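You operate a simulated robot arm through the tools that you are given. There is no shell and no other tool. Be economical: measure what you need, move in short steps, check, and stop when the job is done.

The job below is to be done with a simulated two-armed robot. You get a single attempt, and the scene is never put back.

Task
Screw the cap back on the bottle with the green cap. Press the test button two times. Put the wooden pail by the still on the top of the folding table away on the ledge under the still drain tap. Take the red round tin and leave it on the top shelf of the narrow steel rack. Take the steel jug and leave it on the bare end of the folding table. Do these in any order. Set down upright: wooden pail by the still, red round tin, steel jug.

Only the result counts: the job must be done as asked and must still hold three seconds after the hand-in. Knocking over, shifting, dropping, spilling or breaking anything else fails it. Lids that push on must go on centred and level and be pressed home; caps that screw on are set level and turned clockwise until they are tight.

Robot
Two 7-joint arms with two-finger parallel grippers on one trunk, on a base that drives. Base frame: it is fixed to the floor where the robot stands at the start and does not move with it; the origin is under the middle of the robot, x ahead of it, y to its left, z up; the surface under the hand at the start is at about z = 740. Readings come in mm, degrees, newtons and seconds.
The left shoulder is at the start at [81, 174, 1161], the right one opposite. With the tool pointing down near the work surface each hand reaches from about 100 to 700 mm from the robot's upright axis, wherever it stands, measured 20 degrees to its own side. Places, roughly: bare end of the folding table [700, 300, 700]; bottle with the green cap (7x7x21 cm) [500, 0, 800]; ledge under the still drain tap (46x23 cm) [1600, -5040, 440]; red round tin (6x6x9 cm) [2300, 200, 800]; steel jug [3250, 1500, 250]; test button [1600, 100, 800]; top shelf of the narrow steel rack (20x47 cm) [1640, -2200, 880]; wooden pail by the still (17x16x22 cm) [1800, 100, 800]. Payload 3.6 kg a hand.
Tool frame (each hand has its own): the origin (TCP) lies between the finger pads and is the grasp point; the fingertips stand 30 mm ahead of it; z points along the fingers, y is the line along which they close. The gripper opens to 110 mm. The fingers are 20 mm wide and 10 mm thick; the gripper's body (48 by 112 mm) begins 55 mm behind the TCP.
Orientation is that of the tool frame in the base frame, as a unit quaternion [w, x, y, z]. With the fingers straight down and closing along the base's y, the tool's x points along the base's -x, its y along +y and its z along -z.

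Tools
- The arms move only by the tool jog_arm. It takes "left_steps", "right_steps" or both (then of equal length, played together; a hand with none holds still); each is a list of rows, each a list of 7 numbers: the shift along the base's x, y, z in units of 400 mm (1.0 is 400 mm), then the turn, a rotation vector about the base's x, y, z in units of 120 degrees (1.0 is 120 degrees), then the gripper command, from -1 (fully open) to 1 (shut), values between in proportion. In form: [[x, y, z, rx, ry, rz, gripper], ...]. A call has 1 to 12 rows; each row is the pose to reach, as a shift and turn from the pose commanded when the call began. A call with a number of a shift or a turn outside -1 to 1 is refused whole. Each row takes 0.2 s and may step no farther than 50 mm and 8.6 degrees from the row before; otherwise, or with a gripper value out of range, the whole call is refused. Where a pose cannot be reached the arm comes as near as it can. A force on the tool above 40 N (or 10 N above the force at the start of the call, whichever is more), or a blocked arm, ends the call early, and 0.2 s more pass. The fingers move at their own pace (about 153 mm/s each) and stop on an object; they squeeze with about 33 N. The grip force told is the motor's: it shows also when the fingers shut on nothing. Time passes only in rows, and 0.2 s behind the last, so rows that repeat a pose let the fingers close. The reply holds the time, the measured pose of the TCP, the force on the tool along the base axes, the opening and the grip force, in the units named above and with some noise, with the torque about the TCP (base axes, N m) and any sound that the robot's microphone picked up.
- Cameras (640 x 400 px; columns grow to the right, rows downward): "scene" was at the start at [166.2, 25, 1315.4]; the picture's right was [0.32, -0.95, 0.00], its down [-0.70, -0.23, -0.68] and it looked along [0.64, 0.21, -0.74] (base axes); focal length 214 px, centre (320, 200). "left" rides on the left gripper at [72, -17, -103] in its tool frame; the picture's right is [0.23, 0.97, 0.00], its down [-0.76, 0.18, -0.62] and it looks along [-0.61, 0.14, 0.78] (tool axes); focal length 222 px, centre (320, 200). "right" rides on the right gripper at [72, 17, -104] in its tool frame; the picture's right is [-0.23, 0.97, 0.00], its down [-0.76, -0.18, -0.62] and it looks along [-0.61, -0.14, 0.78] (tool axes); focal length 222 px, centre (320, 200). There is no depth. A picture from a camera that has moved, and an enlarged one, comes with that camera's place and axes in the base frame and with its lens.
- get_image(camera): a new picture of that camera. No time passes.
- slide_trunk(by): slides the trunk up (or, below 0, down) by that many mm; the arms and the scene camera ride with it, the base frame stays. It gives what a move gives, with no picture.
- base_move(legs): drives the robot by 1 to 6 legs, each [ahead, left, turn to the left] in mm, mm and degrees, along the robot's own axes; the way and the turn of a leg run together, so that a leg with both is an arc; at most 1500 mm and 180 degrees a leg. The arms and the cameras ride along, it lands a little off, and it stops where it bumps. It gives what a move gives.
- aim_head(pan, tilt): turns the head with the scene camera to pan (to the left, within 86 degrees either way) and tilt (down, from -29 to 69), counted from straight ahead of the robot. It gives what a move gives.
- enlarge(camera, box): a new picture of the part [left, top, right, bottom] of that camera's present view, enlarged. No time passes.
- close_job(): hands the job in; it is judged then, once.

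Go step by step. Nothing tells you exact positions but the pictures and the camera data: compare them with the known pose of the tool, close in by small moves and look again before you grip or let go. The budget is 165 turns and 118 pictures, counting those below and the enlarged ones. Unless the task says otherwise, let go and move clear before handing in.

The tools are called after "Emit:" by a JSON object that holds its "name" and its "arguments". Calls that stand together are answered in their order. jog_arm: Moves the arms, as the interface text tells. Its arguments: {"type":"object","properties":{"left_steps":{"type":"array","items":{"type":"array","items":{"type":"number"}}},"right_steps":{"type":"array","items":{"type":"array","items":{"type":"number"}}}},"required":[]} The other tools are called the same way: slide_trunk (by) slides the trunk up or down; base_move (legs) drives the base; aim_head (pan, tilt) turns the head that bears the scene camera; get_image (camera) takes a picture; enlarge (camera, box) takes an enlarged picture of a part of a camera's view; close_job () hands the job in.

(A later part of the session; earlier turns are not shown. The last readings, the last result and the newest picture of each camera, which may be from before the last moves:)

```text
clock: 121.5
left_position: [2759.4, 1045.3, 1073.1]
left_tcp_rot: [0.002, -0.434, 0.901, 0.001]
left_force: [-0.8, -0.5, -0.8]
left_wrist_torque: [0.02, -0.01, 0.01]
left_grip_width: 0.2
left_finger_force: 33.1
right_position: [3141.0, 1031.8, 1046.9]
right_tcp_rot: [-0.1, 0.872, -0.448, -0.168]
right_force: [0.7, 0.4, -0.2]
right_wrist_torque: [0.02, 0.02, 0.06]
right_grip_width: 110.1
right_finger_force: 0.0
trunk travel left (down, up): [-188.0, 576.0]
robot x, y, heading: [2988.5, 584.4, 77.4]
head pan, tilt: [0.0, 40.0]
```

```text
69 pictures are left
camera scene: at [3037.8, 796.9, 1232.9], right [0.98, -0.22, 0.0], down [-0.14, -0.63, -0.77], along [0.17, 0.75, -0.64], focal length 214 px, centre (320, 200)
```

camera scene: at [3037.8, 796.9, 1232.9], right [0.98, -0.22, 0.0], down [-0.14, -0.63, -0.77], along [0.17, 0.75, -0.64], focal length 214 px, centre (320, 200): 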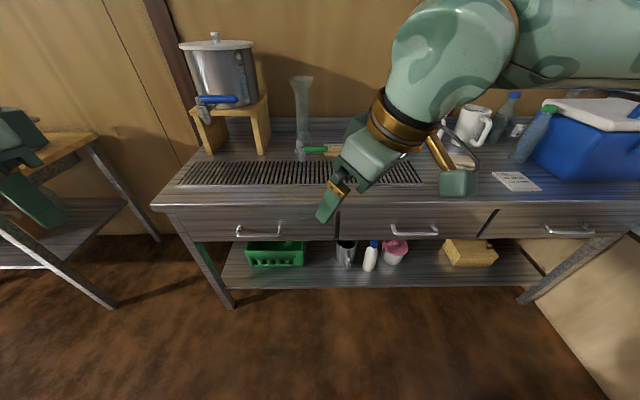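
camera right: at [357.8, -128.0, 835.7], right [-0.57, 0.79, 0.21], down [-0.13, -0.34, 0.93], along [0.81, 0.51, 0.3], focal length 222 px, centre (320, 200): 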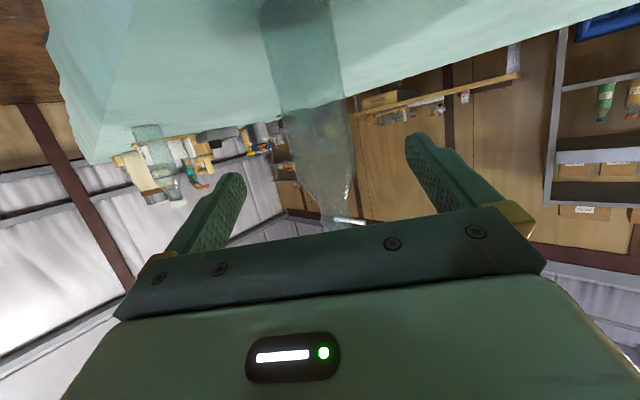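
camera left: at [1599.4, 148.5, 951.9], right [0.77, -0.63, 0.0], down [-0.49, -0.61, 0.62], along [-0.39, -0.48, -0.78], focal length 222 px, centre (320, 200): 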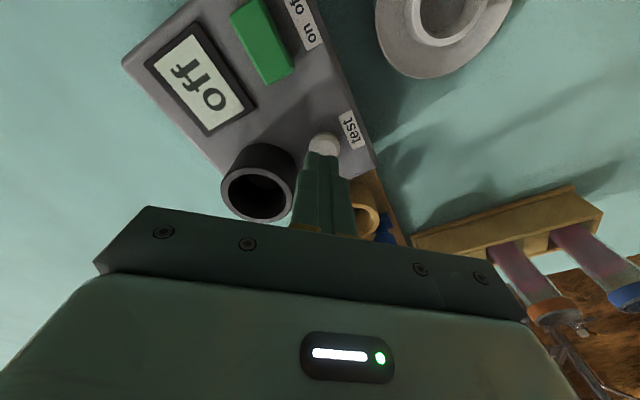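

The jug stands on the lower shelf between the green crate and a white bottle. I lower the trunk and look closer.

Emit:
{"name": "slide_trunk", "arguments": {"by": -185}}

Emit:
{"name": "aim_head", "arguments": {"pan": -12, "tilt": 40}}

Emit:
{"name": "enlarge", "arguments": {"camera": "scene", "box": [200, 130, 400, 255]}}

```text
clock: 123.5
left_position: [2775.2, 1111.2, 819.7]
left_tcp_rot: [-0.072, -0.432, 0.894, -0.092]
left_force: [1.0, -0.5, 0.6]
left_wrist_torque: [0.0, 0.03, -0.01]
left_grip_width: 0.0
left_finger_force: 33.3
right_position: [3140.7, 1032.4, 862.5]
right_tcp_rot: [-0.1, 0.872, -0.448, -0.168]
right_force: [-0.7, 0.1, -0.1]
right_wrist_torque: [0.01, 0.01, -0.05]
right_grip_width: 109.9
right_finger_force: 0.1
trunk travel left (down, up): [-3.0, 761.0]
robot x, y, heading: [2989.0, 582.8, 77.4]
head pan, tilt: [0.0, 40.0]
```

```text
clock: 124.3
left_position: [2774.3, 1113.7, 819.6]
left_tcp_rot: [-0.072, -0.432, 0.894, -0.092]
left_force: [0.6, 0.6, -0.9]
left_wrist_torque: [0.03, -0.01, 0.0]
left_grip_width: 0.0
left_finger_force: 33.2
right_position: [3140.6, 1032.2, 862.1]
right_tcp_rot: [-0.1, 0.872, -0.448, -0.167]
right_force: [-0.6, 0.3, 0.7]
right_wrist_torque: [-0.02, -0.02, -0.04]
right_grip_width: 110.1
right_finger_force: 0.1
trunk travel left (down, up): [-3.0, 761.0]
robot x, y, heading: [2989.4, 585.5, 77.5]
head pan, tilt: [-12.0, 40.0]
```

```text
3.20 times, centred on (300, 192) of scene
camera zoom: at [3079.4, 902.4, 1034.3], right [0.91, -0.41, 0.0], down [-0.27, -0.59, -0.77], along [0.32, 0.7, -0.64], focal length 686 px, centre (384, 224)
```

zoom: 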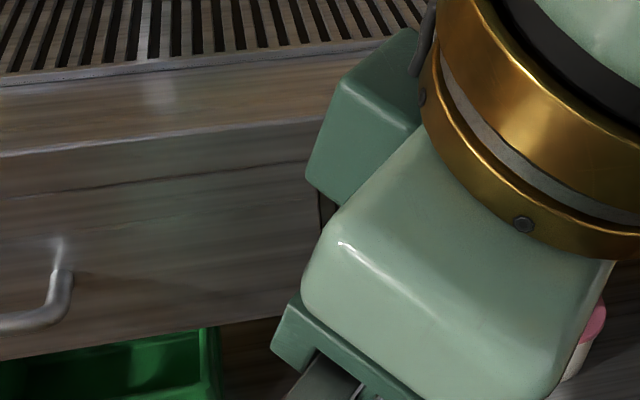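

The hand blocks the view. I yaw it forward and lower it first; then I'll level it to reach under the bench top.

Emit:
{"name": "jog_arm", "arguments": {"right_steps": [[0.018, 0.01, -0.094, 0, 0, -0.05, -1], [0.036, 0.02, -0.187, 0, 0, -0.1, -1], [0.054, 0.03, -0.281, 0, 0, -0.15, -1], [0.071, 0.04, -0.374, 0, 0, -0.2, -1], [0.089, 0.05, -0.468, 0, 0, -0.25, -1], [0.107, 0.06, -0.561, 0, 0, -0.3, -1], [0.125, 0.07, -0.655, 0, 0, -0.35, -1]]}}

Emit:
{"name": "jog_arm", "arguments": {"right_steps": [[0, 0, -0.05, 0.0674, -0.0119, 0, -1], [0, 0, -0.1, 0.1349, -0.0238, 0, -1], [0, 0, -0.15, 0.2023, -0.0357, 0, -1], [0, 0, -0.2, 0.2697, -0.0476, 0, -1], [0, 0, -0.25, 0.3371, -0.0595, 0, -1], [0, 0, -0.3, 0.4046, -0.0714, 0, -1], [0, 0, -0.35, 0.472, -0.0833, 0, -1]]}}

Emit:
{"name": "get_image", "arguments": {"camera": "right"}}

```text
clock: 125.9
left_position: [2776.0, 1112.2, 820.3]
left_tcp_rot: [-0.071, -0.431, 0.895, -0.092]
left_force: [-0.3, 0.4, -0.7]
left_wrist_torque: [0.01, 0.01, -0.01]
left_grip_width: 0.0
left_finger_force: 32.4
right_position: [3190.7, 1062.4, 597.3]
right_tcp_rot: [0.153, -0.653, 0.732, 0.121]
right_force: [-1.2, 0.8, -0.6]
right_wrist_torque: [0.02, -0.02, -0.01]
right_grip_width: 110.2
right_finger_force: 0.1
trunk travel left (down, up): [-3.0, 761.0]
robot x, y, heading: [2989.0, 582.3, 77.5]
head pan, tilt: [-12.0, 40.0]
```

```text
clock: 127.5
left_position: [2773.8, 1113.4, 818.7]
left_tcp_rot: [-0.072, -0.431, 0.895, -0.092]
left_force: [1.1, 0.0, -0.2]
left_wrist_torque: [-0.01, 0.03, -0.03]
left_grip_width: 0.0
left_finger_force: 33.3
right_position: [3141.9, 1177.4, 665.9]
right_tcp_rot: [0.465, -0.53, 0.633, 0.32]
right_force: [-0.4, -0.4, 0.0]
right_wrist_torque: [0.0, -0.04, -0.01]
right_grip_width: 109.8
right_finger_force: 0.0
right hand out of reach, approached as far as the arm can: row 2, 3, 4, 5, 6, 7
trunk travel left (down, up): [-3.0, 761.0]
robot x, y, heading: [2985.5, 585.6, 77.7]
head pan, tilt: [-12.0, 40.0]
```

```text
67 pictures are left
camera right: at [3099.5, 1061.2, 635.0], right [-0.94, 0.31, 0.13], down [0.02, -0.32, 0.95], along [0.34, 0.9, 0.29], focal length 222 px, centre (320, 200)
```

right: 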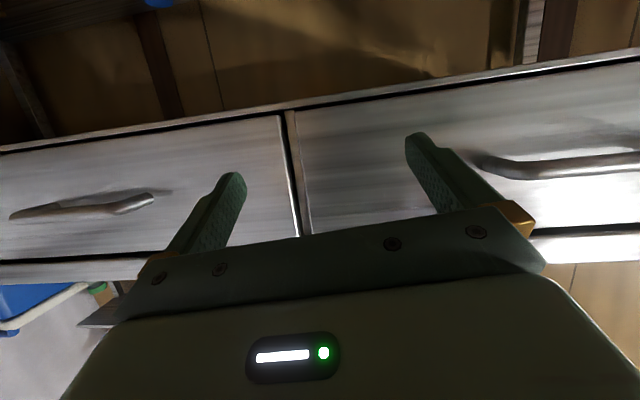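

Now the hand is nearly level; I lower it to shelf height in front of the bench.

Emit:
{"name": "jog_arm", "arguments": {"right_steps": [[0, 0, -0.1, 0, 0, 0, -1], [0, 0, -0.2, 0, 0, 0, -1], [0, 0, -0.3, 0, 0, 0, -1], [0, 0, -0.4, 0, 0, 0, -1], [0, 0, -0.5, 0, 0, 0, -1], [0, 0, -0.6, 0, 0, 0, -1], [0, 0, -0.7, 0, 0, 0, -1], [0, 0, -0.8, 0, 0, 0, -1]]}}

Emit:
{"name": "get_image", "arguments": {"camera": "right"}}

Emit:
{"name": "get_image", "arguments": {"camera": "scene"}}

```text
clock: 129.3
left_position: [2774.7, 1113.7, 818.2]
left_tcp_rot: [-0.073, -0.43, 0.895, -0.094]
left_force: [0.0, 1.0, 0.4]
left_wrist_torque: [-0.04, -0.01, 0.02]
left_grip_width: 0.0
left_finger_force: 32.9
right_position: [3092.8, 1314.9, 449.7]
right_tcp_rot: [0.418, -0.545, 0.673, 0.276]
right_force: [6.1, 9.3, 4.8]
right_wrist_torque: [-0.68, 0.36, 0.19]
right_grip_width: 109.8
right_finger_force: 0.2
right hand out of reach, approached as far as the arm can: row 1, 2, 3, 4, 5, 6, 7, 8
trunk travel left (down, up): [-3.0, 761.0]
robot x, y, heading: [2987.9, 579.9, 77.6]
head pan, tilt: [-12.0, 40.0]
```

```text
66 pictures are left
camera right: at [3046.6, 1197.3, 437.6], right [-0.93, 0.36, 0.11], down [0.05, -0.18, 0.98], along [0.37, 0.92, 0.15], focal length 222 px, centre (320, 200)
```

right: 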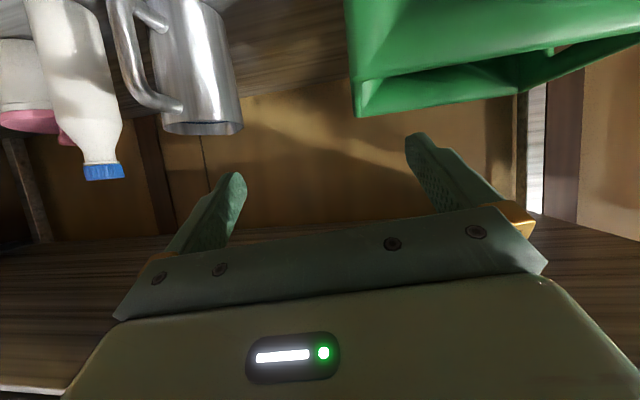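

```text
65 pictures are left
camera scene: at [3079.6, 905.0, 1033.1], right [0.91, -0.42, 0.0], down [-0.27, -0.59, -0.76], along [0.32, 0.69, -0.65], focal length 214 px, centre (320, 200)
```

scene: 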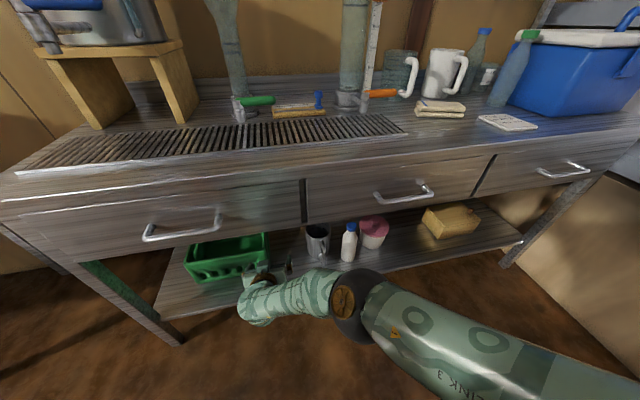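

The arm crept into the opening and shows some contact force, so I pull straight back with the base, then look at the jug.

Emit:
{"name": "base_move", "arguments": {"legs": [[-150, 0, 0]]}}

Emit:
{"name": "enlarge", "arguments": {"camera": "scene", "box": [220, 160, 420, 285]}}

Emit:
{"name": "get_image", "arguments": {"camera": "right"}}

```text
clock: 130.7
left_position: [2740.1, 963.9, 819.2]
left_tcp_rot: [-0.072, -0.432, 0.894, -0.092]
left_force: [-0.3, 0.6, 0.0]
left_wrist_torque: [0.0, 0.02, -0.02]
left_grip_width: 0.0
left_finger_force: 32.6
right_position: [3060.9, 1168.4, 453.4]
right_tcp_rot: [0.421, -0.54, 0.673, 0.28]
right_force: [-0.6, -0.9, 0.4]
right_wrist_torque: [0.02, 0.01, -0.02]
right_grip_width: 109.8
right_finger_force: 0.1
trunk travel left (down, up): [-3.0, 761.0]
robot x, y, heading: [2955.8, 430.9, 77.4]
head pan, tilt: [-12.0, 40.0]
```

```text
3.20 times, centred on (320, 222) of scene
camera zoom: at [3046.0, 753.9, 1034.5], right [0.91, -0.41, 0.0], down [-0.27, -0.59, -0.77], along [0.32, 0.7, -0.64], focal length 686 px, centre (320, 128)
```

zoom: 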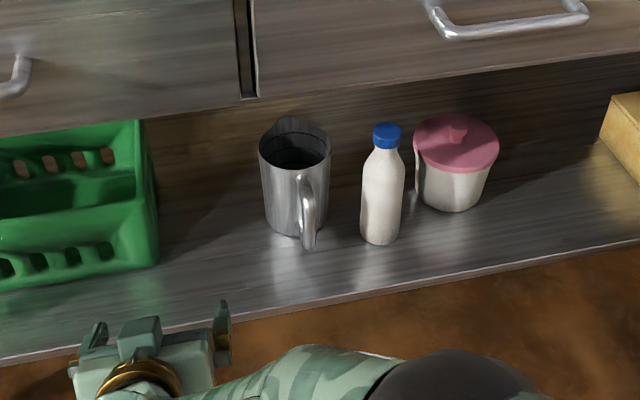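

```text
63 pictures are left
camera right: at [3012.9, 1050.5, 440.3], right [-0.92, 0.37, 0.12], down [0.05, -0.19, 0.98], along [0.38, 0.91, 0.16], focal length 222 px, centre (320, 200)
```

right: 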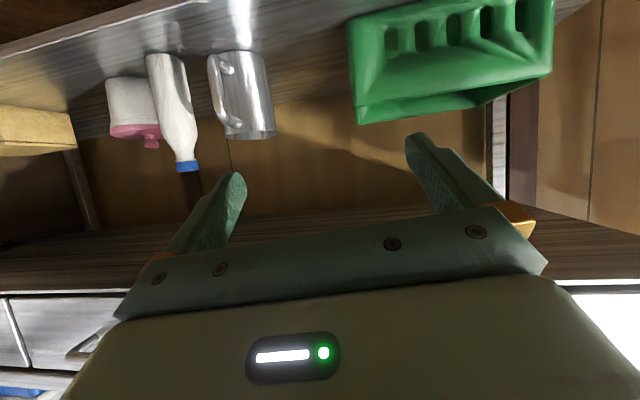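

Now it's clear: the jug is empty, its handle points toward me at about [3317, 1388, 290], rim z ≈ 350. I shift right with the base, then steepen the hand and lower it to handle height outside the shelf.

Emit:
{"name": "base_move", "arguments": {"legs": [[0, -200, 0]]}}

Emit:
{"name": "jog_arm", "arguments": {"right_steps": [[0, 0, -0.05, -0.053, 0.017, 0.01, -0.3], [0, 0, -0.1, -0.106, 0.034, 0.02, -0.3], [0, 0, -0.16, -0.159, 0.05, 0.03, -0.3], [0, 0, -0.22, -0.159, 0.05, 0.03, -0.3], [0, 0, -0.28, -0.159, 0.05, 0.03, -0.3], [0, 0, -0.34, -0.159, 0.05, 0.03, -0.3], [0, 0, -0.4, -0.159, 0.05, 0.03, -0.3]]}}

```text
clock: 132.3
left_position: [2937.3, 920.3, 819.4]
left_tcp_rot: [-0.072, -0.431, 0.895, -0.092]
left_force: [-0.7, 0.3, 1.0]
left_wrist_torque: [0.02, 0.01, 0.01]
left_grip_width: 0.0
left_finger_force: 32.9
right_position: [3258.0, 1125.3, 451.9]
right_tcp_rot: [0.421, -0.539, 0.674, 0.28]
right_force: [0.6, -0.1, -0.8]
right_wrist_torque: [-0.01, 0.0, -0.01]
right_grip_width: 109.9
right_finger_force: 0.1
trunk travel left (down, up): [-3.0, 761.0]
robot x, y, heading: [3152.3, 388.5, 77.5]
head pan, tilt: [-12.0, 40.0]
```

```text
clock: 133.9
left_position: [2936.5, 921.1, 819.2]
left_tcp_rot: [-0.073, -0.43, 0.895, -0.092]
left_force: [-0.3, -0.6, -0.4]
left_wrist_torque: [-0.02, 0.01, -0.01]
left_grip_width: 0.2
left_finger_force: 32.7
right_position: [3293.2, 1070.2, 328.3]
right_tcp_rot: [0.282, -0.606, 0.715, 0.204]
right_force: [-0.5, 0.3, 0.1]
right_wrist_torque: [-0.03, 0.03, -0.03]
right_grip_width: 71.4
right_finger_force: 0.0
right hand out of reach, approached as far as the arm can: row 3, 4, 5, 6, 7
trunk travel left (down, up): [-3.0, 761.0]
robot x, y, heading: [3151.6, 390.2, 77.3]
head pan, tilt: [-12.0, 40.0]
```

The hand is at [3293, 1070, 328], steep enough. I sidestep left 45 mm and go 200 mm ahead, then look.

Emit:
{"name": "base_move", "arguments": {"legs": [[0, 45, 0], [200, 0, 0]]}}

Emit:
{"name": "get_image", "arguments": {"camera": "right"}}

Emit:
{"name": "enlarge", "arguments": {"camera": "scene", "box": [200, 220, 400, 345]}}

```text
clock: 136.0
left_position: [2937.2, 1129.2, 819.3]
left_tcp_rot: [-0.072, -0.431, 0.895, -0.091]
left_force: [1.1, 0.2, 0.7]
left_wrist_torque: [-0.01, -0.03, -0.04]
left_grip_width: 0.0
left_finger_force: 32.4
right_position: [3292.8, 1278.6, 328.9]
right_tcp_rot: [0.281, -0.606, 0.716, 0.203]
right_force: [1.1, -0.5, 0.7]
right_wrist_torque: [0.02, 0.04, 0.06]
right_grip_width: 71.4
right_finger_force: 0.0
trunk travel left (down, up): [-3.0, 761.0]
robot x, y, heading: [3148.9, 601.8, 77.3]
head pan, tilt: [-12.0, 40.0]
```

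```text
62 pictures are left
camera right: at [3253.2, 1160.6, 359.8], right [-0.93, 0.35, 0.1], down [0.16, 0.15, 0.98], along [0.32, 0.93, -0.19], focal length 222 px, centre (320, 200)
```

right: 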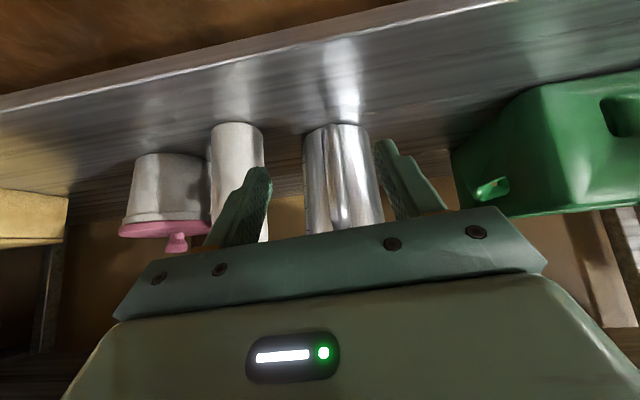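

```text
3.20 times, centred on (300, 282) of scene
camera zoom: at [3242.6, 919.5, 1034.1], right [0.91, -0.42, 0.0], down [-0.27, -0.59, -0.77], along [0.32, 0.7, -0.64], focal length 686 px, centre (384, -64)
```

zoom: 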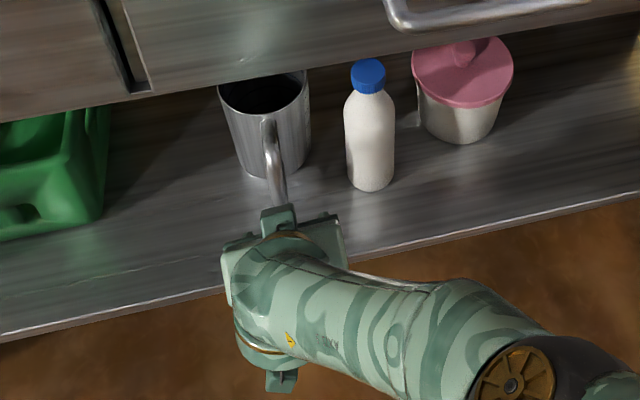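

Emit:
{"name": "enlarge", "arguments": {"camera": "right", "box": [230, 110, 430, 235]}}

```text
3.20 times, centred on (330, 172) of right
camera zoom: at [3253.2, 1160.6, 359.8], right [-0.93, 0.35, 0.1], down [0.16, 0.15, 0.98], along [0.32, 0.93, -0.19], focal length 711 px, centre (288, 288)
```

zoom: 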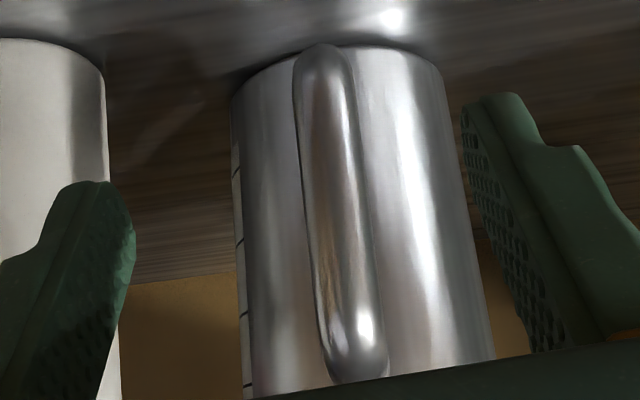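

The handle bar is at x ≈ 3312, z 231–340. I ease the base 100 mm ahead and 6 mm left to put the pads around it.

Emit:
{"name": "base_move", "arguments": {"legs": [[100, 6, 0]]}}

Emit:
{"name": "enlarge", "arguments": {"camera": "right", "box": [230, 110, 430, 235]}}

Emit:
{"name": "enlarge", "arguments": {"camera": "scene", "box": [200, 220, 400, 345]}}

```text
clock: 137.1
left_position: [2954.1, 1229.4, 819.1]
left_tcp_rot: [-0.073, -0.431, 0.895, -0.092]
left_force: [1.4, 0.2, 0.6]
left_wrist_torque: [0.0, -0.02, 0.0]
left_grip_width: 0.1
left_finger_force: 33.1
right_position: [3310.6, 1377.0, 329.6]
right_tcp_rot: [0.28, -0.607, 0.715, 0.205]
right_force: [0.2, -0.8, -0.7]
right_wrist_torque: [0.0, 0.0, -0.02]
right_grip_width: 71.7
right_finger_force: 0.1
trunk travel left (down, up): [-3.0, 761.0]
robot x, y, heading: [3168.7, 699.8, 77.2]
head pan, tilt: [-12.0, 40.0]
```

```text
3.20 times, centred on (330, 172) of right
camera zoom: at [3269.6, 1259.7, 359.6], right [-0.93, 0.35, 0.1], down [0.16, 0.15, 0.98], along [0.32, 0.93, -0.19], focal length 711 px, centre (288, 288)
```

zoom: 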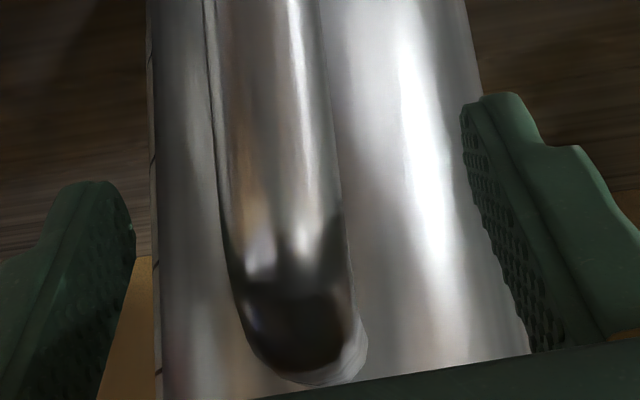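

```text
3.20 times, centred on (300, 282) of scene
camera zoom: at [3259.0, 1018.8, 1034.0], right [0.91, -0.42, 0.0], down [-0.27, -0.59, -0.77], along [0.32, 0.7, -0.64], focal length 686 px, centre (384, -64)
```

zoom: 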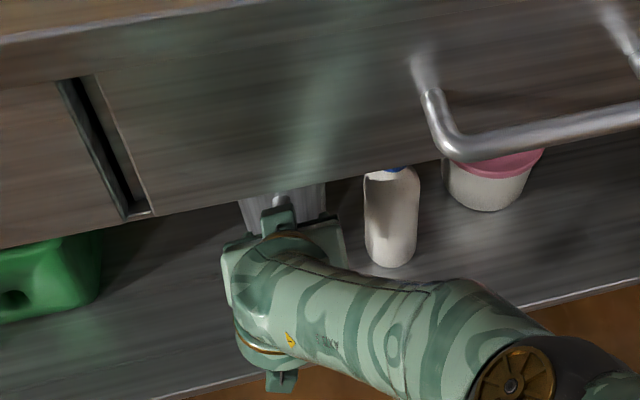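

The bar is between the pads at the TCP. I close the fingers.

Emit:
{"name": "jog_arm", "arguments": {"right_steps": [[0, 0, 0, 0, 0, 0, 0.3], [0, 0, 0, 0, 0, 0, 0.6], [0, 0, 0, 0, 0, 0, 1], [0, 0, 0, 0, 0, 0, 1]]}}

Emit:
{"name": "get_image", "arguments": {"camera": "right"}}

```text
clock: 138.1
left_position: [2953.0, 1228.3, 819.6]
left_tcp_rot: [-0.071, -0.431, 0.895, -0.092]
left_force: [1.5, -0.2, 0.0]
left_wrist_torque: [0.04, 0.02, -0.03]
left_grip_width: 0.0
left_finger_force: 32.5
right_position: [3310.9, 1377.5, 329.0]
right_tcp_rot: [0.282, -0.606, 0.715, 0.204]
right_force: [0.3, -0.6, 0.0]
right_wrist_torque: [0.02, 0.11, 0.0]
right_grip_width: 19.7
right_finger_force: 33.2
trunk travel left (down, up): [-3.0, 761.0]
robot x, y, heading: [3166.0, 700.7, 77.3]
head pan, tilt: [-12.0, 40.0]
```

```text
57 pictures are left
camera right: at [3269.7, 1259.5, 360.0], right [-0.93, 0.35, 0.1], down [0.16, 0.15, 0.98], along [0.33, 0.93, -0.19], focal length 222 px, centre (320, 200)
```

right: 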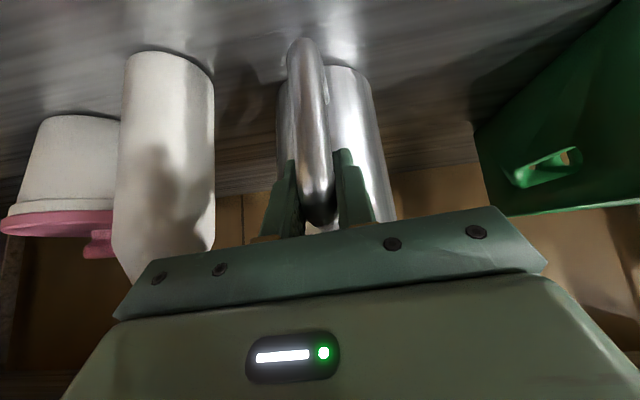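

Gripped (19.7 mm). I lift slightly with the trunk and check.

Emit:
{"name": "slide_trunk", "arguments": {"by": 30}}

Emit:
{"name": "get_image", "arguments": {"camera": "right"}}

```text
clock: 138.9
left_position: [2954.0, 1229.6, 848.4]
left_tcp_rot: [-0.072, -0.431, 0.895, -0.093]
left_force: [-0.2, 0.7, 0.3]
left_wrist_torque: [0.0, -0.01, -0.02]
left_grip_width: 0.0
left_finger_force: 32.2
right_position: [3312.1, 1386.6, 380.7]
right_tcp_rot: [0.297, -0.602, 0.709, 0.216]
right_force: [0.0, 0.3, -3.8]
right_wrist_torque: [-0.22, 0.05, 0.0]
right_grip_width: 19.1
right_finger_force: 32.8
trunk travel left (down, up): [-33.0, 731.0]
robot x, y, heading: [3166.4, 704.1, 77.3]
head pan, tilt: [-12.0, 40.0]
```

```text
56 pictures are left
camera right: at [3272.3, 1267.5, 406.1], right [-0.93, 0.34, 0.1], down [0.15, 0.11, 0.98], along [0.33, 0.93, -0.15], focal length 222 px, centre (320, 200)
```

right: 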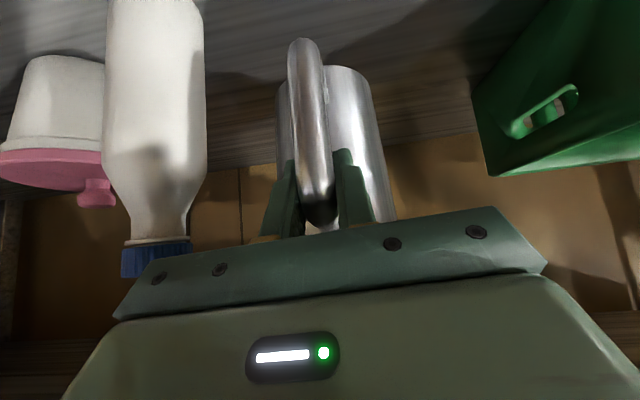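

The jug is up (3.8 N), hanging level. I back out of the bench, raise everything with the trunk, and look.

Emit:
{"name": "base_move", "arguments": {"legs": [[-285, 0, 0]]}}

Emit:
{"name": "slide_trunk", "arguments": {"by": 590}}

Emit:
{"name": "aim_head", "arguments": {"pan": 0, "tilt": 55}}

Emit:
{"name": "get_image", "arguments": {"camera": "scene"}}

```text
clock: 140.8
left_position: [2895.7, 960.7, 849.6]
left_tcp_rot: [-0.072, -0.43, 0.896, -0.091]
left_force: [-0.1, -0.2, 0.0]
left_wrist_torque: [0.01, 0.0, -0.02]
left_grip_width: 0.0
left_finger_force: 32.8
right_position: [3254.4, 1115.7, 381.1]
right_tcp_rot: [0.298, -0.601, 0.71, 0.216]
right_force: [0.2, 0.2, -1.8]
right_wrist_torque: [-0.23, 0.04, 0.0]
right_grip_width: 19.1
right_finger_force: 33.4
trunk travel left (down, up): [-33.0, 731.0]
robot x, y, heading: [3108.4, 431.8, 77.3]
head pan, tilt: [-12.0, 40.0]
```

```text
refused: 590 is not a number from -400 to 400
```

```text
clock: 141.6
left_position: [2895.3, 960.3, 849.3]
left_tcp_rot: [-0.072, -0.429, 0.896, -0.091]
left_force: [-0.4, 0.7, 0.1]
left_wrist_torque: [-0.01, 0.0, -0.01]
left_grip_width: 0.0
left_finger_force: 32.9
right_position: [3255.0, 1115.4, 380.7]
right_tcp_rot: [0.298, -0.6, 0.71, 0.215]
right_force: [-0.1, -0.3, -3.4]
right_wrist_torque: [-0.19, 0.05, -0.02]
right_grip_width: 19.2
right_finger_force: 32.9
trunk travel left (down, up): [-33.0, 731.0]
robot x, y, heading: [3107.2, 427.3, 77.5]
head pan, tilt: [0.0, 55.0]
```

```text
55 pictures are left
camera scene: at [3175.3, 723.0, 1046.1], right [0.97, -0.22, 0.0], down [-0.18, -0.8, -0.57], along [0.13, 0.56, -0.82], focal length 214 px, centre (320, 200)
```

scene: 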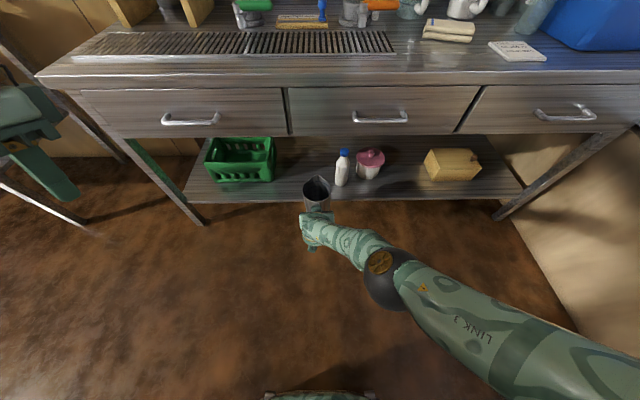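

Still close to the bench edge; I back off a bit more and to the right before raising.

Emit:
{"name": "base_move", "arguments": {"legs": [[-80, -80, 0]]}}

Emit:
{"name": "slide_trunk", "arguments": {"by": 300}}

Emit:
{"name": "slide_trunk", "arguments": {"by": 290}}

Emit:
{"name": "get_image", "arguments": {"camera": "scene"}}

```text
clock: 142.8
left_position: [2958.4, 861.2, 849.3]
left_tcp_rot: [-0.073, -0.429, 0.896, -0.091]
left_force: [-0.5, 0.2, -1.1]
left_wrist_torque: [-0.03, -0.03, -0.02]
left_grip_width: 0.1
left_finger_force: 32.8
right_position: [3317.4, 1017.0, 382.5]
right_tcp_rot: [0.299, -0.599, 0.711, 0.215]
right_force: [0.0, -0.3, -3.1]
right_wrist_torque: [-0.25, 0.05, -0.02]
right_grip_width: 19.4
right_finger_force: 32.7
trunk travel left (down, up): [-33.0, 731.0]
robot x, y, heading: [3169.7, 332.8, 77.2]
head pan, tilt: [0.0, 55.0]
```

```text
clock: 145.8
left_position: [2957.0, 861.7, 1149.2]
left_tcp_rot: [-0.072, -0.428, 0.896, -0.091]
left_force: [0.6, -0.5, 0.8]
left_wrist_torque: [0.0, 0.01, 0.0]
left_grip_width: 0.1
left_finger_force: 32.6
right_position: [3325.5, 1049.3, 911.0]
right_tcp_rot: [0.43, -0.545, 0.648, 0.314]
right_force: [0.9, 0.1, -3.2]
right_wrist_torque: [-0.23, 0.07, 0.01]
right_grip_width: 19.2
right_finger_force: 33.1
trunk travel left (down, up): [-333.0, 431.0]
robot x, y, heading: [3167.5, 331.3, 76.9]
head pan, tilt: [0.0, 55.0]
```

```text
clock: 148.7
left_position: [2958.6, 862.7, 1439.1]
left_tcp_rot: [-0.072, -0.428, 0.896, -0.092]
left_force: [0.3, 1.3, 0.5]
left_wrist_torque: [-0.01, -0.01, -0.01]
left_grip_width: 0.0
left_finger_force: 33.0
right_position: [3323.0, 1037.7, 1280.2]
right_tcp_rot: [0.468, -0.523, 0.625, 0.342]
right_force: [0.4, 0.7, -3.4]
right_wrist_torque: [-0.26, 0.08, 0.0]
right_grip_width: 19.5
right_finger_force: 32.6
trunk travel left (down, up): [-623.0, 141.0]
robot x, y, heading: [3168.0, 330.9, 77.0]
head pan, tilt: [0.0, 55.0]
```

```text
54 pictures are left
camera scene: at [3188.9, 414.8, 1653.5], right [0.97, -0.22, 0.0], down [-0.18, -0.8, -0.57], along [0.13, 0.56, -0.82], focal length 214 px, centre (320, 200)
```

scene: 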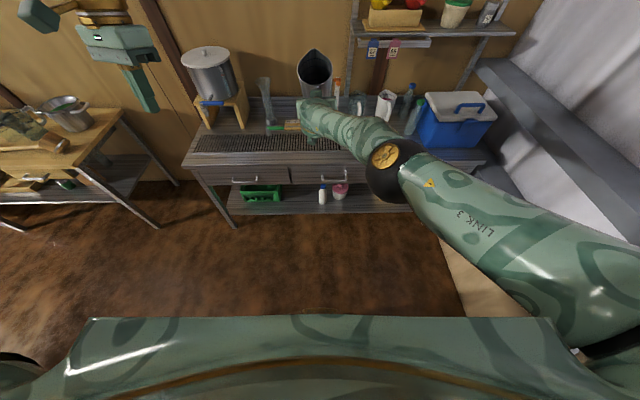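

The jug is out; the wrist tilted as the arm followed, so I rotate it back to hold the jug upright.

Emit:
{"name": "jog_arm", "arguments": {"right_steps": [[0, 0, -0.03, -0.048, 0.012, 0, 1], [0, 0, -0.06, -0.096, 0.024, 0, 1], [0, 0, -0.1, -0.145, 0.036, 0, 1], [0, 0, -0.15, -0.193, 0.048, 0, 1], [0, 0, -0.2, -0.241, 0.06, 0, 1]]}}

```text
clock: 149.9
left_position: [2958.3, 862.5, 1440.7]
left_tcp_rot: [-0.072, -0.428, 0.896, -0.091]
left_force: [0.4, -0.5, -0.4]
left_wrist_torque: [-0.02, 0.03, 0.04]
left_grip_width: 0.1
left_finger_force: 32.5
right_position: [3298.8, 972.5, 1205.3]
right_tcp_rot: [0.292, -0.599, 0.715, 0.214]
right_force: [0.8, 0.0, -3.2]
right_wrist_torque: [-0.17, 0.02, -0.03]
right_grip_width: 19.3
right_finger_force: 32.9
right hand out of reach, approached as far as the arm can: row 1, 2, 3, 4, 5
trunk travel left (down, up): [-623.0, 141.0]
robot x, y, heading: [3169.7, 331.5, 77.0]
head pan, tilt: [0.0, 55.0]
```

The jug is upright again. Now I swing away from the bench and drive back along the aisle.

Emit:
{"name": "base_move", "arguments": {"legs": [[150, 0, 45], [150, 0, 46]]}}

Emit:
{"name": "aim_head", "arguments": {"pan": 0, "tilt": 30}}

Emit:
{"name": "get_image", "arguments": {"camera": "scene"}}

```text
clock: 154.5
left_position: [2499.1, 330.1, 1438.6]
left_tcp_rot: [-0.015, 0.941, -0.317, 0.115]
left_force: [-0.8, -0.3, 0.5]
left_wrist_torque: [0.02, -0.05, 0.0]
left_grip_width: 0.0
left_finger_force: 32.9
right_position: [2378.8, 668.6, 1205.1]
right_tcp_rot: [-0.049, 0.93, -0.068, -0.359]
right_force: [0.7, -0.1, -2.8]
right_wrist_torque: [-0.03, -0.25, 0.0]
right_grip_width: 19.1
right_finger_force: 32.8
trunk travel left (down, up): [-623.0, 141.0]
robot x, y, heading: [3021.2, 556.7, 169.0]
head pan, tilt: [0.0, 55.0]
```

```text
clock: 155.4
left_position: [2499.0, 330.8, 1438.8]
left_tcp_rot: [-0.015, 0.941, -0.317, 0.115]
left_force: [-0.6, -0.9, 0.0]
left_wrist_torque: [0.0, -0.03, 0.0]
left_grip_width: 0.2
left_finger_force: 32.7
right_position: [2379.1, 669.2, 1204.6]
right_tcp_rot: [-0.049, 0.93, -0.068, -0.358]
right_force: [-0.2, 0.6, -2.0]
right_wrist_torque: [-0.06, -0.25, 0.01]
right_grip_width: 19.3
right_finger_force: 33.3
trunk travel left (down, up): [-623.0, 141.0]
robot x, y, heading: [3020.8, 553.1, 168.6]
head pan, tilt: [0.0, 30.0]
```

```text
53 pictures are left
camera scene: at [2923.9, 575.7, 1689.6], right [0.19, 0.98, 0.0], down [0.49, -0.1, -0.87], along [-0.85, 0.17, -0.5], focal length 214 px, centre (320, 200)
```

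scene: 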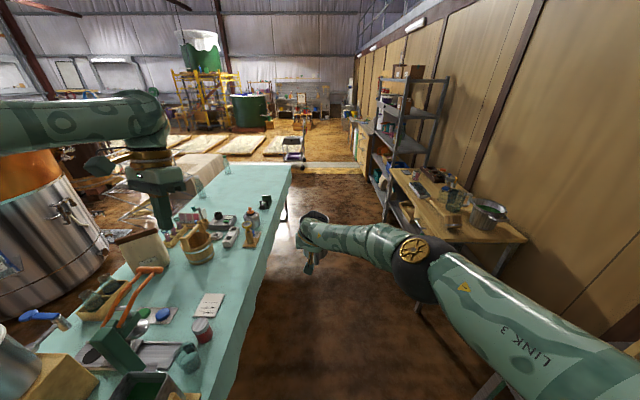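

Clear way. I drive along the aisle to the bare end and turn to face it.

Emit:
{"name": "base_move", "arguments": {"legs": [[0, -50, 0], [1450, 0, 0], [780, 0, 0], [0, 0, 90]]}}

Emit:
{"name": "aim_head", "arguments": {"pan": 0, "tilt": 50}}

Emit:
{"name": "get_image", "arguments": {"camera": "scene"}}

```text
clock: 170.4
left_position: [1144.1, 486.0, 1441.1]
left_tcp_rot: [-0.093, 0.887, 0.446, 0.071]
left_force: [0.4, -0.1, 0.5]
left_wrist_torque: [0.01, 0.0, -0.04]
left_grip_width: 0.0
left_finger_force: 32.9
right_position: [806.8, 361.9, 1204.7]
right_tcp_rot: [0.22, 0.703, 0.612, -0.287]
right_force: [0.1, -0.8, -3.0]
right_wrist_torque: [0.22, -0.01, 0.02]
right_grip_width: 19.3
right_finger_force: 32.9
trunk travel left (down, up): [-623.0, 141.0]
robot x, y, heading: [913.3, 1007.8, -100.6]
head pan, tilt: [0.0, 30.0]
```

```text
clock: 171.3
left_position: [1145.2, 484.9, 1439.1]
left_tcp_rot: [-0.094, 0.888, 0.446, 0.07]
left_force: [0.3, -0.6, 0.4]
left_wrist_torque: [0.0, 0.02, 0.01]
left_grip_width: 0.0
left_finger_force: 32.3
right_position: [805.5, 360.9, 1205.4]
right_tcp_rot: [0.219, 0.703, 0.612, -0.287]
right_force: [-0.6, -0.8, -3.1]
right_wrist_torque: [0.25, -0.02, 0.0]
right_grip_width: 19.2
right_finger_force: 33.3
trunk travel left (down, up): [-623.0, 141.0]
robot x, y, heading: [913.9, 1009.0, -100.6]
head pan, tilt: [0.0, 50.0]
```

```text
52 pictures are left
camera scene: at [900.2, 918.7, 1660.2], right [-0.98, 0.19, 0.0], down [0.14, 0.75, -0.64], along [-0.12, -0.63, -0.77], focal length 214 px, centre (320, 200)
```

scene: 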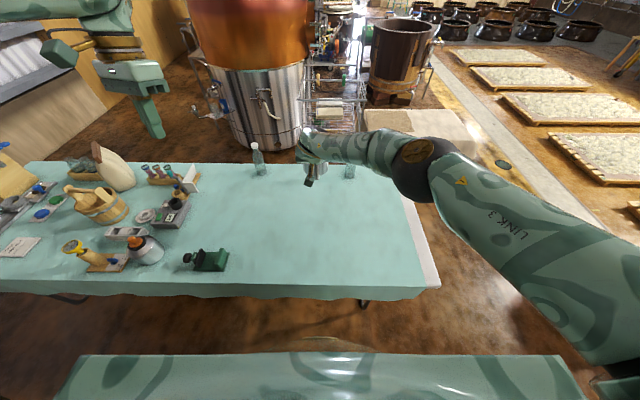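

The jug hangs at about [787, 272]. I shift right 85 mm to bring it to ~[704, 288] and lower with the trunk to just above the table.

Emit:
{"name": "base_move", "arguments": {"legs": [[0, -85, 0]]}}

Emit:
{"name": "slide_trunk", "arguments": {"by": -290}}

Emit:
{"name": "get_image", "arguments": {"camera": "scene"}}

Emit:
{"name": "get_image", "arguments": {"camera": "right"}}

```text
clock: 172.3
left_position: [1063.6, 501.4, 1438.6]
left_tcp_rot: [-0.093, 0.888, 0.445, 0.071]
left_force: [-0.9, 1.0, -0.4]
left_wrist_torque: [0.05, -0.06, -0.02]
left_grip_width: 0.3
left_finger_force: 32.0
right_position: [726.6, 378.2, 1205.0]
right_tcp_rot: [0.22, 0.703, 0.613, -0.287]
right_force: [0.9, -0.1, -2.6]
right_wrist_torque: [0.21, -0.02, -0.03]
right_grip_width: 18.9
right_finger_force: 32.3
trunk travel left (down, up): [-623.0, 141.0]
robot x, y, heading: [832.8, 1019.6, -100.9]
head pan, tilt: [0.0, 50.0]
```

```text
clock: 175.3
left_position: [1062.7, 500.7, 1149.3]
left_tcp_rot: [-0.092, 0.888, 0.445, 0.07]
left_force: [-0.4, 0.5, 0.4]
left_wrist_torque: [-0.04, -0.02, -0.01]
left_grip_width: 0.0
left_finger_force: 33.1
right_position: [725.2, 377.6, 915.3]
right_tcp_rot: [0.221, 0.702, 0.613, -0.287]
right_force: [-0.1, 0.1, -2.6]
right_wrist_torque: [0.2, -0.01, 0.02]
right_grip_width: 19.2
right_finger_force: 32.6
trunk travel left (down, up): [-333.0, 431.0]
robot x, y, heading: [831.3, 1021.8, -100.8]
head pan, tilt: [0.0, 50.0]
```

```text
51 pictures are left
camera scene: at [808.0, 882.3, 1368.2], right [-0.98, 0.19, 0.0], down [0.14, 0.75, -0.64], along [-0.12, -0.63, -0.77], focal length 214 px, centre (320, 200)
```

scene: 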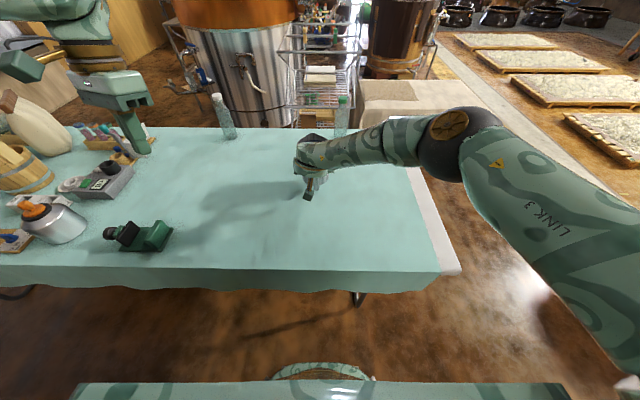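

```text
50 pictures are left
camera right: at [762.4, 495.2, 942.3], right [0.94, -0.32, 0.11], down [-0.16, -0.12, 0.98], along [-0.3, -0.94, -0.16], focal length 222 px, centre (320, 200)
```

right: 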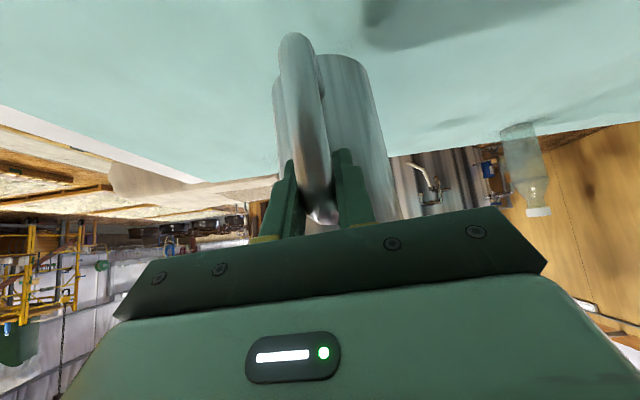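

The jug is upright about 30 mm above the table. I lower gently, watching the force.

Emit:
{"name": "slide_trunk", "arguments": {"by": -20}}

Emit:
{"name": "slide_trunk", "arguments": {"by": -7}}

```text
clock: 175.9
left_position: [1062.0, 501.1, 1129.8]
left_tcp_rot: [-0.092, 0.888, 0.445, 0.07]
left_force: [0.2, 1.4, 1.0]
left_wrist_torque: [-0.02, 0.0, -0.01]
left_grip_width: 0.0
left_finger_force: 33.1
right_position: [726.4, 377.8, 895.4]
right_tcp_rot: [0.22, 0.703, 0.611, -0.288]
right_force: [0.8, 0.2, -3.2]
right_wrist_torque: [0.21, -0.05, -0.04]
right_grip_width: 19.2
right_finger_force: 33.6
trunk travel left (down, up): [-313.0, 451.0]
robot x, y, heading: [829.8, 1025.3, -101.2]
head pan, tilt: [0.0, 50.0]
```

```text
clock: 176.5
left_position: [1062.6, 501.0, 1121.6]
left_tcp_rot: [-0.093, 0.887, 0.446, 0.07]
left_force: [-0.3, 0.8, 0.6]
left_wrist_torque: [-0.04, -0.02, -0.01]
left_grip_width: 0.0
left_finger_force: 32.6
right_position: [724.7, 377.3, 888.1]
right_tcp_rot: [0.22, 0.703, 0.613, -0.287]
right_force: [0.2, 0.1, -2.6]
right_wrist_torque: [0.18, -0.02, -0.02]
right_grip_width: 19.3
right_finger_force: 33.2
trunk travel left (down, up): [-306.0, 458.0]
robot x, y, heading: [833.9, 1023.4, -100.9]
head pan, tilt: [0.0, 50.0]
```

Emit:
{"name": "slide_trunk", "arguments": {"by": -4}}

Emit:
{"name": "slide_trunk", "arguments": {"by": -3}}

Emit:
{"name": "enlarge", "arguments": {"camera": "right", "box": [240, 20, 420, 132]}}

```text
clock: 177.0
left_position: [1062.5, 500.6, 1118.6]
left_tcp_rot: [-0.093, 0.887, 0.446, 0.07]
left_force: [0.0, 0.0, 0.3]
left_wrist_torque: [-0.02, 0.01, 0.0]
left_grip_width: 0.0
left_finger_force: 32.9
right_position: [724.7, 377.1, 884.6]
right_tcp_rot: [0.221, 0.702, 0.612, -0.288]
right_force: [-0.9, -0.2, -2.6]
right_wrist_torque: [0.24, -0.04, 0.0]
right_grip_width: 19.3
right_finger_force: 32.9
trunk travel left (down, up): [-302.0, 462.0]
robot x, y, heading: [833.4, 1024.0, -100.8]
head pan, tilt: [0.0, 50.0]
```

```text
clock: 177.6
left_position: [1063.0, 501.0, 1114.5]
left_tcp_rot: [-0.093, 0.888, 0.446, 0.07]
left_force: [0.0, -0.2, -0.4]
left_wrist_torque: [0.03, 0.0, 0.0]
left_grip_width: 0.0
left_finger_force: 33.1
right_position: [725.0, 377.1, 881.4]
right_tcp_rot: [0.22, 0.703, 0.612, -0.287]
right_force: [-0.8, -0.5, -3.4]
right_wrist_torque: [0.23, -0.05, -0.01]
right_grip_width: 19.2
right_finger_force: 32.4
trunk travel left (down, up): [-299.0, 465.0]
robot x, y, heading: [832.0, 1023.5, -101.4]
head pan, tilt: [0.0, 50.0]
```

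```text
3.56 times, centred on (330, 76) of right
camera zoom: at [762.4, 495.3, 908.0], right [0.94, -0.32, 0.11], down [-0.16, -0.12, 0.98], along [-0.3, -0.94, -0.16], focal length 790 px, centre (284, 641)
```

zoom: 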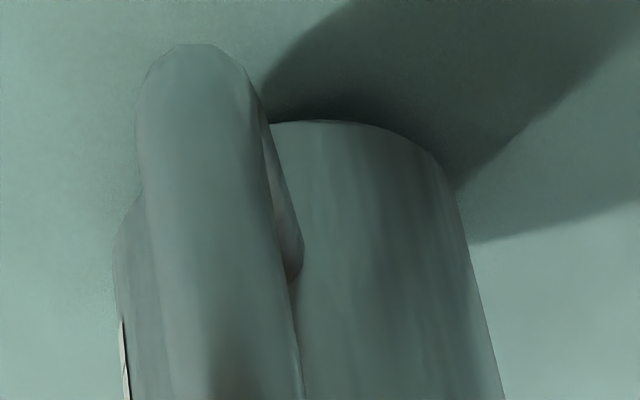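

Emit:
{"name": "slide_trunk", "arguments": {"by": -3}}

Emit:
{"name": "slide_trunk", "arguments": {"by": -3}}

Emit:
{"name": "slide_trunk", "arguments": {"by": -3}}

```text
clock: 178.1
left_position: [1063.1, 499.6, 1113.1]
left_tcp_rot: [-0.093, 0.888, 0.445, 0.07]
left_force: [-0.2, 0.0, -0.3]
left_wrist_torque: [0.01, 0.0, -0.03]
left_grip_width: 0.3
left_finger_force: 33.1
right_position: [726.6, 378.1, 877.6]
right_tcp_rot: [0.22, 0.703, 0.612, -0.288]
right_force: [0.6, 0.4, -2.0]
right_wrist_torque: [0.19, -0.04, 0.04]
right_grip_width: 19.1
right_finger_force: 33.2
trunk travel left (down, up): [-296.0, 468.0]
robot x, y, heading: [835.6, 1018.7, -100.7]
head pan, tilt: [0.0, 50.0]
```

```text
clock: 178.6
left_position: [1062.5, 501.2, 1108.6]
left_tcp_rot: [-0.093, 0.888, 0.445, 0.07]
left_force: [-0.4, 0.3, 0.6]
left_wrist_torque: [0.0, -0.01, 0.01]
left_grip_width: 0.0
left_finger_force: 32.6
right_position: [725.5, 379.2, 875.6]
right_tcp_rot: [0.22, 0.703, 0.613, -0.287]
right_force: [0.6, 1.4, -1.9]
right_wrist_torque: [0.22, -0.04, 0.04]
right_grip_width: 19.2
right_finger_force: 33.2
trunk travel left (down, up): [-293.0, 471.0]
robot x, y, heading: [832.1, 1021.6, -100.4]
head pan, tilt: [0.0, 50.0]
```

```text
clock: 179.1
left_position: [1062.4, 501.1, 1105.1]
left_tcp_rot: [-0.093, 0.888, 0.446, 0.069]
left_force: [-0.1, 0.0, 0.6]
left_wrist_torque: [-0.03, 0.01, 0.03]
left_grip_width: 0.1
left_finger_force: 32.8
right_position: [724.6, 377.3, 872.2]
right_tcp_rot: [0.22, 0.703, 0.612, -0.287]
right_force: [0.3, 0.0, -1.8]
right_wrist_torque: [0.21, -0.03, 0.02]
right_grip_width: 19.3
right_finger_force: 33.2
trunk travel left (down, up): [-290.0, 474.0]
robot x, y, heading: [834.0, 1020.6, -100.8]
head pan, tilt: [0.0, 50.0]
```

Emit:
{"name": "slide_trunk", "arguments": {"by": -3}}

Emit:
{"name": "slide_trunk", "arguments": {"by": -3}}

Emit:
{"name": "enlarge", "arguments": {"camera": "scene", "box": [250, 110, 410, 210]}}

```text
clock: 179.6
left_position: [1062.5, 500.9, 1103.1]
left_tcp_rot: [-0.092, 0.887, 0.446, 0.07]
left_force: [0.0, 0.5, 1.1]
left_wrist_torque: [-0.02, -0.01, -0.02]
left_grip_width: 0.0
left_finger_force: 32.9
right_position: [724.9, 377.2, 869.0]
right_tcp_rot: [0.22, 0.703, 0.613, -0.287]
right_force: [-0.7, -0.3, -2.8]
right_wrist_torque: [0.25, -0.04, -0.02]
right_grip_width: 19.4
right_finger_force: 32.8
trunk travel left (down, up): [-287.0, 477.0]
robot x, y, heading: [829.6, 1021.8, -100.9]
head pan, tilt: [0.0, 50.0]
```

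```text
clock: 180.2
left_position: [1061.3, 501.6, 1100.7]
left_tcp_rot: [-0.093, 0.887, 0.446, 0.069]
left_force: [0.1, 0.1, 0.3]
left_wrist_torque: [-0.01, 0.01, -0.01]
left_grip_width: 0.0
left_finger_force: 33.0
right_position: [726.3, 376.9, 866.1]
right_tcp_rot: [0.221, 0.703, 0.612, -0.289]
right_force: [-0.2, -0.6, 4.0]
right_wrist_torque: [-0.6, -0.13, -0.05]
right_grip_width: 19.5
right_finger_force: 33.4
trunk travel left (down, up): [-284.0, 480.0]
robot x, y, heading: [831.8, 1021.6, -100.8]
head pan, tilt: [0.0, 50.0]
```

```text
4.00 times, centred on (330, 160) of scene
camera zoom: at [804.3, 863.3, 1318.3], right [-0.98, 0.19, 0.0], down [0.14, 0.75, -0.64], along [-0.12, -0.63, -0.77], focal length 858 px, centre (280, 360)
```

zoom: 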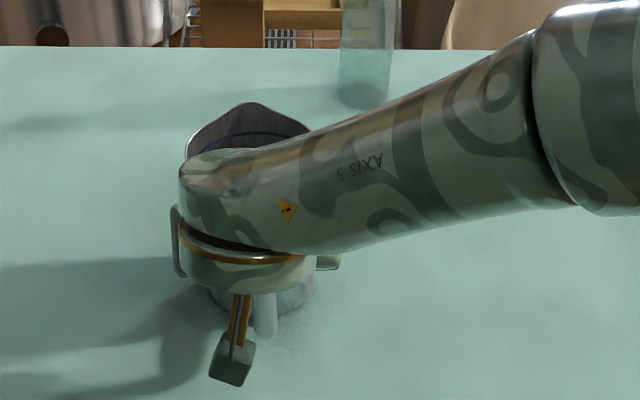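

The far edge of the jug's base touches; I lower a few mm more so it settles flat, then open.

Emit:
{"name": "slide_trunk", "arguments": {"by": -4}}

Emit:
{"name": "enlarge", "arguments": {"camera": "right", "box": [240, 20, 420, 132]}}

```text
clock: 180.7
left_position: [1061.9, 501.0, 1096.9]
left_tcp_rot: [-0.093, 0.888, 0.446, 0.07]
left_force: [0.0, -0.1, 1.3]
left_wrist_torque: [0.02, 0.01, -0.01]
left_grip_width: 0.0
left_finger_force: 32.6
right_position: [724.3, 378.4, 862.4]
right_tcp_rot: [0.221, 0.703, 0.612, -0.287]
right_force: [1.0, 3.0, 6.3]
right_wrist_torque: [-0.58, -0.04, 0.04]
right_grip_width: 19.4
right_finger_force: 32.4
trunk travel left (down, up): [-280.0, 484.0]
robot x, y, heading: [834.0, 1020.0, -100.8]
head pan, tilt: [0.0, 50.0]
```

```text
3.56 times, centred on (330, 76) of right
camera zoom: at [762.7, 496.2, 889.5], right [0.94, -0.32, 0.11], down [-0.16, -0.12, 0.98], along [-0.3, -0.94, -0.16], focal length 790 px, centre (284, 641)
```

zoom: 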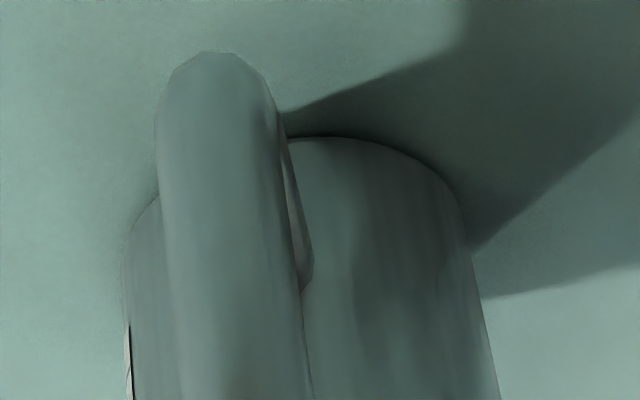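

Emit:
{"name": "slide_trunk", "arguments": {"by": -3}}

Emit:
{"name": "jog_arm", "arguments": {"right_steps": [[0, 0, 0, 0, 0, 0, 0.6], [0, 0, 0, 0, 0, 0, 0.2], [0, 0, 0, 0, 0, 0, -0.1], [0, 0, 0, 0, 0, 0, -0.1]]}}

Emit:
{"name": "get_image", "arguments": {"camera": "right"}}

```text
clock: 181.2
left_position: [1063.1, 502.0, 1093.1]
left_tcp_rot: [-0.092, 0.888, 0.446, 0.07]
left_force: [0.0, -0.1, -0.6]
left_wrist_torque: [0.01, 0.01, -0.04]
left_grip_width: 0.1
left_finger_force: 32.7
right_position: [726.2, 379.1, 859.9]
right_tcp_rot: [0.22, 0.703, 0.612, -0.287]
right_force: [0.5, 6.1, 10.2]
right_wrist_torque: [0.01, -0.14, 0.01]
right_grip_width: 19.6
right_finger_force: 32.7
trunk travel left (down, up): [-277.0, 487.0]
robot x, y, heading: [832.8, 1024.2, -100.8]
head pan, tilt: [0.0, 50.0]
```

```text
clock: 182.2
left_position: [1063.2, 500.0, 1092.4]
left_tcp_rot: [-0.093, 0.887, 0.446, 0.069]
left_force: [-0.6, -0.5, -0.4]
left_wrist_torque: [-0.01, -0.03, -0.01]
left_grip_width: 0.0
left_finger_force: 33.4
right_position: [725.9, 377.5, 859.4]
right_tcp_rot: [0.219, 0.703, 0.613, -0.287]
right_force: [0.9, 0.3, -0.6]
right_wrist_torque: [0.01, -0.02, -0.02]
right_grip_width: 60.4
right_finger_force: 0.1
trunk travel left (down, up): [-277.0, 487.0]
robot x, y, heading: [831.9, 1024.9, -101.1]
head pan, tilt: [0.0, 50.0]
```

```text
46 pictures are left
camera right: at [762.4, 495.3, 886.0], right [0.94, -0.32, 0.11], down [-0.16, -0.12, 0.98], along [-0.3, -0.94, -0.16], focal length 222 px, centre (320, 200)
```

right: 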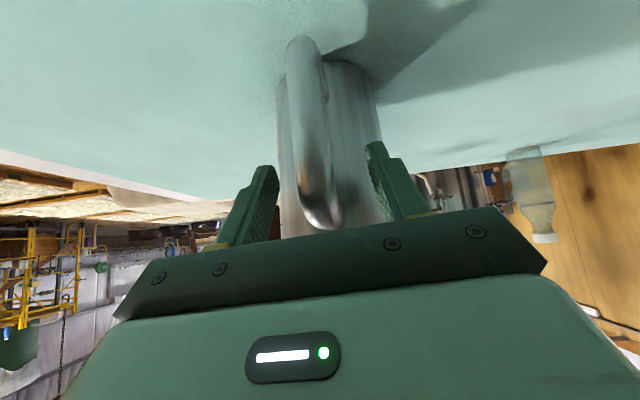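

The jug stands flat and is released. I back straight off and check.

Emit:
{"name": "base_move", "arguments": {"legs": [[-180, 0, 0]]}}

Emit:
{"name": "get_image", "arguments": {"camera": "scene"}}

```text
clock: 183.7
left_position: [1097.1, 683.5, 1093.2]
left_tcp_rot: [-0.092, 0.887, 0.446, 0.069]
left_force: [-0.4, -0.1, 0.1]
left_wrist_torque: [0.01, -0.03, 0.03]
left_grip_width: 0.0
left_finger_force: 32.9
right_position: [758.8, 559.5, 859.8]
right_tcp_rot: [0.22, 0.703, 0.611, -0.288]
right_force: [-0.5, -0.3, 0.4]
right_wrist_torque: [0.02, -0.02, 0.02]
right_grip_width: 60.6
right_finger_force: 0.1
trunk travel left (down, up): [-277.0, 487.0]
robot x, y, heading: [869.7, 1201.2, -100.5]
head pan, tilt: [0.0, 50.0]
```

```text
45 pictures are left
camera scene: at [838.3, 1042.9, 1311.2], right [-0.98, 0.19, 0.0], down [0.14, 0.75, -0.64], along [-0.12, -0.63, -0.77], focal length 214 px, centre (320, 200)
```

scene: 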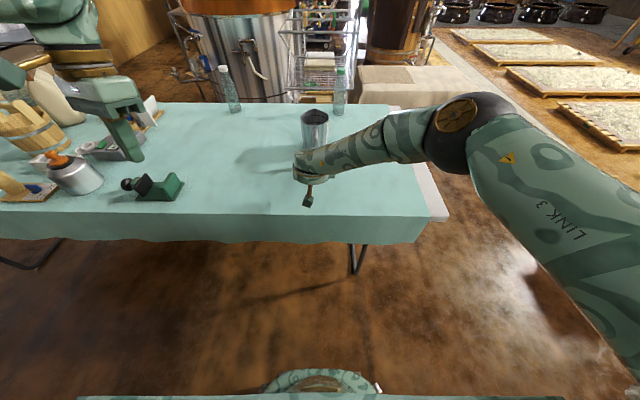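

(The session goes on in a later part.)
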